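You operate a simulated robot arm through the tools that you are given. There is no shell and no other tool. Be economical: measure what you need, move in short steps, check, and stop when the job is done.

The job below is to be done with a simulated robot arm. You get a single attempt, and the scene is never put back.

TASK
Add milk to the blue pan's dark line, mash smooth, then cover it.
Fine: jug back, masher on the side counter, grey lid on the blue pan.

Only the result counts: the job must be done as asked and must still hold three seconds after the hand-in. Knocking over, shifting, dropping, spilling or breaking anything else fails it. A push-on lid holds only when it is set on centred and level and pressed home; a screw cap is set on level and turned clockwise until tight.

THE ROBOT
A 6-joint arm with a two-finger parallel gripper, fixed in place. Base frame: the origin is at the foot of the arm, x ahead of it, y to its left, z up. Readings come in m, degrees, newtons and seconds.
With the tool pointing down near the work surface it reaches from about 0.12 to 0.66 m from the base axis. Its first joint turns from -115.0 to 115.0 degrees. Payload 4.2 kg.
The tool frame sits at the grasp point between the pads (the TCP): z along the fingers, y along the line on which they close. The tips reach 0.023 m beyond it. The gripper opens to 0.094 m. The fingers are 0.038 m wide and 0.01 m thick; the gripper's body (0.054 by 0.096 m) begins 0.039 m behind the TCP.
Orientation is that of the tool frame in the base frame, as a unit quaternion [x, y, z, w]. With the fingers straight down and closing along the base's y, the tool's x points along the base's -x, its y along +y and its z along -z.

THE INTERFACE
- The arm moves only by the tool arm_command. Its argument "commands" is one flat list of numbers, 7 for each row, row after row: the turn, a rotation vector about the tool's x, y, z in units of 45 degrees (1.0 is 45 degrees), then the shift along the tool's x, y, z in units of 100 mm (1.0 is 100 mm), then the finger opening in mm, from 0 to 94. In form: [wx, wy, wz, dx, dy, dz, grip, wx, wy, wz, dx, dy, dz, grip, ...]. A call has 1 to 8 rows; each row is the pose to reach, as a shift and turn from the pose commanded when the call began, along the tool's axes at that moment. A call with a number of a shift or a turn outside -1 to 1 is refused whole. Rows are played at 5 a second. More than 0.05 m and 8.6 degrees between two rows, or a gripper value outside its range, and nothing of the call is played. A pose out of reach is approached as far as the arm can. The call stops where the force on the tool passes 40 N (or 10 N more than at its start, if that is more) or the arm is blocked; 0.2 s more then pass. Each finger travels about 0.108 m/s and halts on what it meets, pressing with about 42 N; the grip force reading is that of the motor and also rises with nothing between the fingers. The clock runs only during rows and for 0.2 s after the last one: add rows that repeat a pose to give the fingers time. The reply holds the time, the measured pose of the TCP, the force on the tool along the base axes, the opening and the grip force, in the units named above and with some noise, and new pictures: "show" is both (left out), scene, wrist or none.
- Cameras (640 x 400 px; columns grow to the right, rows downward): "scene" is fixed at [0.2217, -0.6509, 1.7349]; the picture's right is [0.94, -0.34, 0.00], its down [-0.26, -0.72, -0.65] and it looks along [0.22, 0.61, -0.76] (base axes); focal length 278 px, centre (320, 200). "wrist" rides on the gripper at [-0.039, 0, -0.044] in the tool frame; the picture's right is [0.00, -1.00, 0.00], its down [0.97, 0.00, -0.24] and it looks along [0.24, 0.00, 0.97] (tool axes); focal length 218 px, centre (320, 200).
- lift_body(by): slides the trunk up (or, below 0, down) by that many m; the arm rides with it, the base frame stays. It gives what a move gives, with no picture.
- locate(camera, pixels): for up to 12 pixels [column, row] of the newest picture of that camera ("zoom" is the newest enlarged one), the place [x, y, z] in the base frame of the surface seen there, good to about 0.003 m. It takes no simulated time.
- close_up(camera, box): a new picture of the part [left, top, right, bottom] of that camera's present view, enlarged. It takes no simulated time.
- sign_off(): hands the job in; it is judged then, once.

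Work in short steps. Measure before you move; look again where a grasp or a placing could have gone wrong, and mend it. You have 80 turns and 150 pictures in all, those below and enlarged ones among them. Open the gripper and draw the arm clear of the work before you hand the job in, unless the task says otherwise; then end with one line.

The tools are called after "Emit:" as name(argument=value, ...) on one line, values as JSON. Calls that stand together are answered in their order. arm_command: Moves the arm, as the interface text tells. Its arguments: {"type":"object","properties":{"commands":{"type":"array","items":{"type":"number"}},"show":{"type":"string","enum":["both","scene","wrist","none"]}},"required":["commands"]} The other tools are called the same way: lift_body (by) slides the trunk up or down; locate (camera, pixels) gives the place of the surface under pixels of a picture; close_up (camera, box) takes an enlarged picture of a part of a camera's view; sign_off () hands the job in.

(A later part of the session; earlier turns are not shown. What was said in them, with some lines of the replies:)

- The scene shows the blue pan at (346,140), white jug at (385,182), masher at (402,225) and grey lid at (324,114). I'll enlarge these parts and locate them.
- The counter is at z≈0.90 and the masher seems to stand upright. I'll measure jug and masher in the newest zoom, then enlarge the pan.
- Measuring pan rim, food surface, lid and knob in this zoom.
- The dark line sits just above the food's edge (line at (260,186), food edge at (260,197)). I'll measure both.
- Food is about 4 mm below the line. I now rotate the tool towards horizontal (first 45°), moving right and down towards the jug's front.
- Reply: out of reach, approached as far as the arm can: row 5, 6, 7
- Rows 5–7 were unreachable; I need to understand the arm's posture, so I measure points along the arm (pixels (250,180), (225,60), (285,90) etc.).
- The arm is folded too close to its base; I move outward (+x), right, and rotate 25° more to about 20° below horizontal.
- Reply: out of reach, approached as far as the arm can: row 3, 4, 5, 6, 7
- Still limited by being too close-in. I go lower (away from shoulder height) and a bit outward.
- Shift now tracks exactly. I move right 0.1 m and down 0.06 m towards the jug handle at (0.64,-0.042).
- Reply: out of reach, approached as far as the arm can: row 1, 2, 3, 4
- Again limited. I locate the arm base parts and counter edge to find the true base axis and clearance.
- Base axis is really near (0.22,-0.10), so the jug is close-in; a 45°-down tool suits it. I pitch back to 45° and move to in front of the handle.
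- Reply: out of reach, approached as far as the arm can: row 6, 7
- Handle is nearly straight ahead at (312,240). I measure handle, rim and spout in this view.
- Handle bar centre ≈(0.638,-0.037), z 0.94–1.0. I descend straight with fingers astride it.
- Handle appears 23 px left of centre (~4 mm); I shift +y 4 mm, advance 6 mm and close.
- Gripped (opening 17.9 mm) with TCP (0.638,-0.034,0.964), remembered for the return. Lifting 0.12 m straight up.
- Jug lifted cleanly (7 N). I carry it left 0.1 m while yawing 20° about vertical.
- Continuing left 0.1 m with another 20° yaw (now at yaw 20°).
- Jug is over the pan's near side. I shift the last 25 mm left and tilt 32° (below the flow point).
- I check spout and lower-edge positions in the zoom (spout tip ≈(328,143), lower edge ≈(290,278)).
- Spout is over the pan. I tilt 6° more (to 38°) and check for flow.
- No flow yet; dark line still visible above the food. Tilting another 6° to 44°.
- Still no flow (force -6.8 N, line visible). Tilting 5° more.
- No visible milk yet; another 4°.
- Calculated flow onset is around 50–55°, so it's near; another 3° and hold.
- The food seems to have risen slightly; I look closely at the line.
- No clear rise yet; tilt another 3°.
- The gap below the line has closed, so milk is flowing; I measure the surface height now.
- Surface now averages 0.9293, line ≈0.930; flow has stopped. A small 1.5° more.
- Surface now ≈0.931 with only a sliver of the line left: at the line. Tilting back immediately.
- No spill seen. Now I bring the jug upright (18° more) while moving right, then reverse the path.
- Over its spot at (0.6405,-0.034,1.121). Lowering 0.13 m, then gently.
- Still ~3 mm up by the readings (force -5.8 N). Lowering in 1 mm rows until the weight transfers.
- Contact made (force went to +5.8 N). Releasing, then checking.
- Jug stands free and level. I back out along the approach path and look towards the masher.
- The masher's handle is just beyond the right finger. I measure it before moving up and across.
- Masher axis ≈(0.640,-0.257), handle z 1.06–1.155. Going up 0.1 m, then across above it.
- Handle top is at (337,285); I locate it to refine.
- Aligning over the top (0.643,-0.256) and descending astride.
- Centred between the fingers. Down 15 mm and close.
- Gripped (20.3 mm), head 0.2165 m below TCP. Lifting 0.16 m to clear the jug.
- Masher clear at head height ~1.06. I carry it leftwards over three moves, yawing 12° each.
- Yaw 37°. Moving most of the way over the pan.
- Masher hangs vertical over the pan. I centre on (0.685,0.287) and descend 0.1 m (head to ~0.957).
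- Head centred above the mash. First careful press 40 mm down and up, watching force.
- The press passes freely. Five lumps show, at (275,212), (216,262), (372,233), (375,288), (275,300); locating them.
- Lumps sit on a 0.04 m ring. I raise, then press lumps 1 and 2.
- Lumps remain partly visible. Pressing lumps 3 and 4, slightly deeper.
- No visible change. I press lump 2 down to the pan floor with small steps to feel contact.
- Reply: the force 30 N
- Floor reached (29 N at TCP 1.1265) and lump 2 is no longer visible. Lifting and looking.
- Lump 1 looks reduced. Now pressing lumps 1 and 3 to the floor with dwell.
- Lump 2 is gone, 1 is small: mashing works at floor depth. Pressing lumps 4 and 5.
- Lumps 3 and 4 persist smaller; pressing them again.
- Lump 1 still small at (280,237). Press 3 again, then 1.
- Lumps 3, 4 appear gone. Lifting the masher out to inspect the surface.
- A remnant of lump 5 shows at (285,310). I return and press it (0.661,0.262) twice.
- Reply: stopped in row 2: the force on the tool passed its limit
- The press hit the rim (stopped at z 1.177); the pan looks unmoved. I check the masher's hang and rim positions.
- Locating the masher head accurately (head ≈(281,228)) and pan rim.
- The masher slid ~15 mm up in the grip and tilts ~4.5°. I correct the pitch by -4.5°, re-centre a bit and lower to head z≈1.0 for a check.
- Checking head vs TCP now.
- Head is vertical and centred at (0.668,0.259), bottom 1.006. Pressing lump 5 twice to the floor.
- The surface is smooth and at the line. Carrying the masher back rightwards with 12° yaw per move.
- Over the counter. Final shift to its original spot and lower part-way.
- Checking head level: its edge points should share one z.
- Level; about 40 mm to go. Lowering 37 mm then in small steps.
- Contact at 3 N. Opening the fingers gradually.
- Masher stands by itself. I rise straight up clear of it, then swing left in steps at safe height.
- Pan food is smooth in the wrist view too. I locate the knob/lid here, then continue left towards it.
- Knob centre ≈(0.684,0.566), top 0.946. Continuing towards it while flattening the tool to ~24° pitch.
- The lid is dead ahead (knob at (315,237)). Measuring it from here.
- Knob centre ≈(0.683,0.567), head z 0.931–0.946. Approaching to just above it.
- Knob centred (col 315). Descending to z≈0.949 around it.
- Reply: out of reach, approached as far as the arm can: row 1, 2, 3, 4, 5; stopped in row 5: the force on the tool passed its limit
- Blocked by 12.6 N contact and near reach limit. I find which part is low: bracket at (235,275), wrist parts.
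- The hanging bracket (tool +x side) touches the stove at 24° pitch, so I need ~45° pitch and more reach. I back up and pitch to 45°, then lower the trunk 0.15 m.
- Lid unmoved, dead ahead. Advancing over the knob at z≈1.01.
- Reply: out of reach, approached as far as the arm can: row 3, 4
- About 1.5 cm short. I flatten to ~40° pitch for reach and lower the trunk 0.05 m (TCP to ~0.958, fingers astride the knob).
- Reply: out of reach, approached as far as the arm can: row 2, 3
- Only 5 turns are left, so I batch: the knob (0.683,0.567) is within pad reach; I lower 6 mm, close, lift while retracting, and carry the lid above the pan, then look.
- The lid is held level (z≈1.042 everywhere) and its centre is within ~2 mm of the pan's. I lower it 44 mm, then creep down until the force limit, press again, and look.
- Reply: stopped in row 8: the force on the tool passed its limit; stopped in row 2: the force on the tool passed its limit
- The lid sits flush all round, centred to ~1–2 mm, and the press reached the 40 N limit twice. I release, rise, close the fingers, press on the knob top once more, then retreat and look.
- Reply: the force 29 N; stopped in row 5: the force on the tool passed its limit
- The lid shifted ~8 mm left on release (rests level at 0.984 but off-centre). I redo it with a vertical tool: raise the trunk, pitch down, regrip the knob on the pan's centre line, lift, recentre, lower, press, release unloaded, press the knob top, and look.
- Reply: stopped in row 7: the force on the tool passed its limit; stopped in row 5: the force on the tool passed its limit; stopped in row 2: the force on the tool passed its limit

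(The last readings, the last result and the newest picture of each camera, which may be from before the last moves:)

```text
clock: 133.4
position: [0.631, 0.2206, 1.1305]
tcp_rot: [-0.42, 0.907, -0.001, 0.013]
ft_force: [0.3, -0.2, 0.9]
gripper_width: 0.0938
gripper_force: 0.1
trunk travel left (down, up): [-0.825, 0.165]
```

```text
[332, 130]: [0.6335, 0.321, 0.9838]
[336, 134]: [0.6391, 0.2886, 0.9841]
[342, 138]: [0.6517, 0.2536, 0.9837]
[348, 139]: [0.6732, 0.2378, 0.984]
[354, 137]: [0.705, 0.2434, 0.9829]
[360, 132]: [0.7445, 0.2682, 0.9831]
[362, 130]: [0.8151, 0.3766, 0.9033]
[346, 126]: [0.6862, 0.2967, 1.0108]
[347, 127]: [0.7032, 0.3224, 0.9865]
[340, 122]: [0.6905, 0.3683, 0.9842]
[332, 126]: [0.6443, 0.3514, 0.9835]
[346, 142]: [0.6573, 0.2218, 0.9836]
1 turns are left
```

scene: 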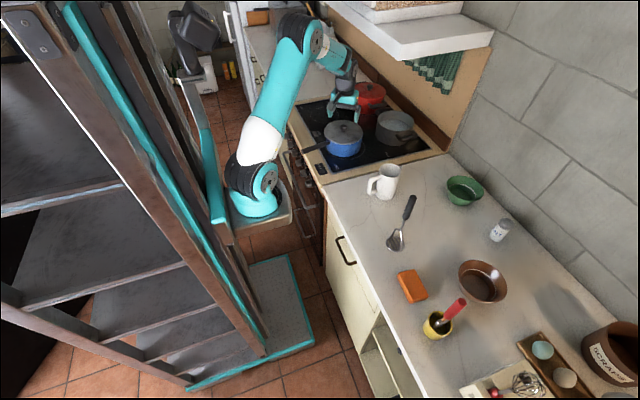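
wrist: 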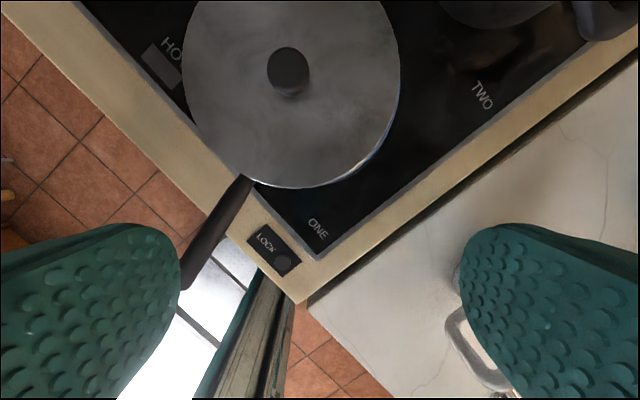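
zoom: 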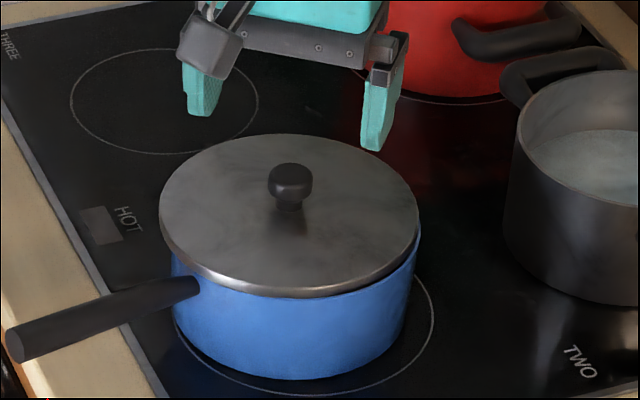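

The pan and lid have shifted slightly together, and the lid is ~7 mm left and ~4 mm forward of the pan's centre (wrist view: lid edges at columns 181–402). In this last turn I regrip the knob higher, lift, recentre, set down softly, release clear of the lid, press the knob top, retreat and hand in.

Emit:
arm_command(commands=[0, 0.015, 0, -0.3, 0.075, 0, 94, 0, 0.033, 0, -0.6, 0.15, 0, 94, 0, 0.033, 0, -0.914, 0.226, 0, 94, 0, 0.033, 0, -0.914, 0.226, 0, 94], show="none")

Emit:
arm_command(commands=[0, 0, 0, 0, 0, 0.3, 94, 0, 0, 0, 0, 0, 0.6, 94, 0, 0, 0, 0, 0, 0.9, 94, 0, 0, 0, 0, 0, 0.9, 94], show="none")

Emit:
arm_command(commands=[0, 0, 0, 0, 0, 0.15, 94, 0, 0, 0, 0, 0, 0.25, 94, 0, 0, 0, 0, 0, 0.25, 94], show="none")

Emit:
arm_command(commands=[0, 0, 0, 0, 0, 0, 70, 0, 0, 0, 0, 0, 0, 45, 0, 0, 0, 0, 0, 0, 30, 0, 0, 0, 0, 0, 0, 10, 0, 0, 0, 0, 0, 0, 10, 0, 0, 0, 0, 0, 0, 10], show="none")

Emit:
arm_command(commands=[0, 0, 0, 0, 0, -0.07, 10, 0, 0, 0, 0, 0, -0.14, 10, 0, 0, 0, 0.02, -0.04, -0.14, 10, 0, 0, 0, 0.045, -0.08, -0.14, 10, 0, 0, 0, 0.045, -0.08, -0.14, 10], show="none")

Emit:
arm_command(commands=[0, 0, 0, 0, 0, 0.08, 10, 0, 0, 0, 0, 0, 0.12, 10, 0, 0, 0, 0, 0, 0.14, 10, 0, 0, 0, 0, 0, 0.155, 10, 0, 0, 0, 0, 0, 0.155, 10], show="none")

Emit:
arm_command(commands=[0, 0, 0, 0, 0, -0.01, 10, 0, 0, 0, 0, 0, -0.01, 34, 0, 0, 0, 0, 0, -0.01, 50, 0, 0, 0, 0, 0, -0.01, 80, 0, 0, 0, 0, 0, -0.01, 94, 0, 0, 0, 0, 0, -0.01, 94], show="none")

Emit:
arm_command(commands=[0, 0, 0, 0, 0, -0.25, 94, 0, 0, 0, 0, 0, -0.5, 94, 0, 0, 0, 0, 0, -0.5, 50, 0, 0, 0, 0, 0, -0.5, 0, 0, 0, 0, 0, 0, -0.5, 0, 0, 0, 0, 0, 0, -0.5, 0], show="none")

Emit:
arm_command(commands=[0, 0, 0, 0, 0, 0.2, 0, 0, 0, 0, 0, 0, 0.28, 0, 0, 0, 0, 0, 0, 0.32, 0, 0, 0, 0, 0, 0, 0.35, 0, 0, 0, 0, 0, 0, 0.38, 0, 0, 0, 0, 0, 0, 0.41, 0, 0, 0, 0, 0, 0, 0.44, 0, 0, 0, 0, 0, 0, 0.47, 0], show="none")

Emit:
arm_command(commands=[0, 0, 0, 0, 0, 0.03, 0, 0, 0, 0, 0, 0, 0.06, 0, 0, 0, 0, 0, 0, 0.09, 0, 0, 0, 0, 0, 0, 0.12, 0], show="none")

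Emit:
arm_command(commands=[0, 0, 0, 0, 0, -0.3, 0, 0, 0, 0, 0, 0, -0.6, 0, 0, 0, 0, 0.2, 0, -0.9, 0, 0, 0, 0, 0.5, 0, -1.0, 50, 0, 0, 0, 0.9, 0, -1.0, 94, 0, 0, 0, 0.9, 0, -1.0, 94], show="scene")

Emit:
sign_off()

```text
clock: 134.4
position: [0.6723, 0.3063, 1.1315]
tcp_rot: [-0.42, 0.907, -0.007, -0.001]
ft_force: [0.8, -0.9, -0.3]
gripper_width: 0.0941
gripper_force: 0.0
trunk travel left (down, up): [-0.825, 0.165]
```

```text
clock: 135.4
position: [0.6759, 0.3055, 1.04]
tcp_rot: [-0.42, 0.907, -0.006, 0.002]
ft_force: [-0.7, 0.0, -0.1]
gripper_width: 0.0941
gripper_force: 0.1
trunk travel left (down, up): [-0.825, 0.165]
```

```text
clock: 136.2
position: [0.6751, 0.3032, 1.0151]
tcp_rot: [-0.42, 0.907, -0.007, 0.001]
ft_force: [-1.2, 0.0, -0.3]
gripper_width: 0.094
gripper_force: 0.0
trunk travel left (down, up): [-0.825, 0.165]
```

```text
clock: 137.6
position: [0.6759, 0.3043, 1.016]
tcp_rot: [-0.42, 0.907, -0.007, 0.001]
ft_force: [0.1, 0.4, 1.6]
gripper_width: 0.0286
gripper_force: 42.2
trunk travel left (down, up): [-0.825, 0.165]
```

```text
clock: 138.8
position: [0.6782, 0.296, 1.0296]
tcp_rot: [-0.421, 0.907, -0.007, 0.001]
ft_force: [0.1, 0.3, -1.9]
gripper_width: 0.0283
gripper_force: 42.1
trunk travel left (down, up): [-0.825, 0.165]
```

```text
clock: 140.0
position: [0.6784, 0.2955, 1.0163]
tcp_rot: [-0.421, 0.907, -0.006, 0.001]
ft_force: [-0.7, -1.4, 10.7]
gripper_width: 0.0281
gripper_force: 42.0
trunk travel left (down, up): [-0.825, 0.165]
```

```text
clock: 141.4
position: [0.677, 0.2967, 1.0147]
tcp_rot: [-0.42, 0.907, -0.007, 0.001]
ft_force: [0.4, -0.1, -0.7]
gripper_width: 0.094
gripper_force: 0.1
trunk travel left (down, up): [-0.825, 0.165]
```

```text
clock: 142.8
position: [0.6773, 0.2977, 1.0646]
tcp_rot: [-0.42, 0.907, -0.007, 0.002]
ft_force: [-0.3, 0.4, 0.5]
gripper_width: 0.0
gripper_force: 42.2
trunk travel left (down, up): [-0.825, 0.165]
```

```text
clock: 144.2
position: [0.6809, 0.2972, 1.0322]
tcp_rot: [-0.421, 0.907, -0.004, 0.007]
ft_force: [1.6, -0.7, 14.7]
gripper_width: 0.0
gripper_force: 42.0
trunk travel left (down, up): [-0.825, 0.165]
stopped in row 6: the force on the tool passed its limit (the readings are from after the stop); the commanded pose is now the measured one
```

```text
clock: 144.7
position: [0.6815, 0.2991, 1.0325]
tcp_rot: [-0.42, 0.908, -0.004, 0.01]
ft_force: [1.0, 0.8, 12.6]
gripper_width: 0.0
gripper_force: 41.7
trunk travel left (down, up): [-0.825, 0.165]
stopped in row 2: the force on the tool passed its limit (the readings are from after the stop); the commanded pose is now the measured one
```

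```text
clock: 146.1
position: [0.6223, 0.2287, 1.1296]
tcp_rot: [-0.42, 0.908, -0.004, 0.008]
ft_force: [-0.9, 0.0, -0.5]
gripper_width: 0.094
gripper_force: 0.0
trunk travel left (down, up): [-0.825, 0.165]
```

scene: 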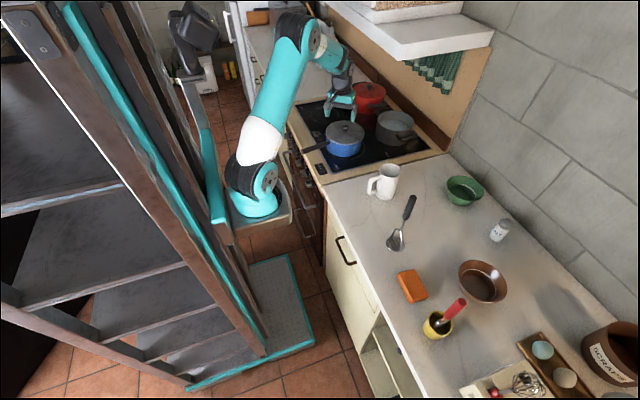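

```text
The job is handed in.
```

I handed the job in with the milk at the dark line, the mash smooth, and the jug and masher back in their spots, but I never confirmed that the lid is fully home: I recentred it blind on my last turn and pressed it twice to the 40 N limit, and the blue pan had slid about 1 cm on its burner along the way.
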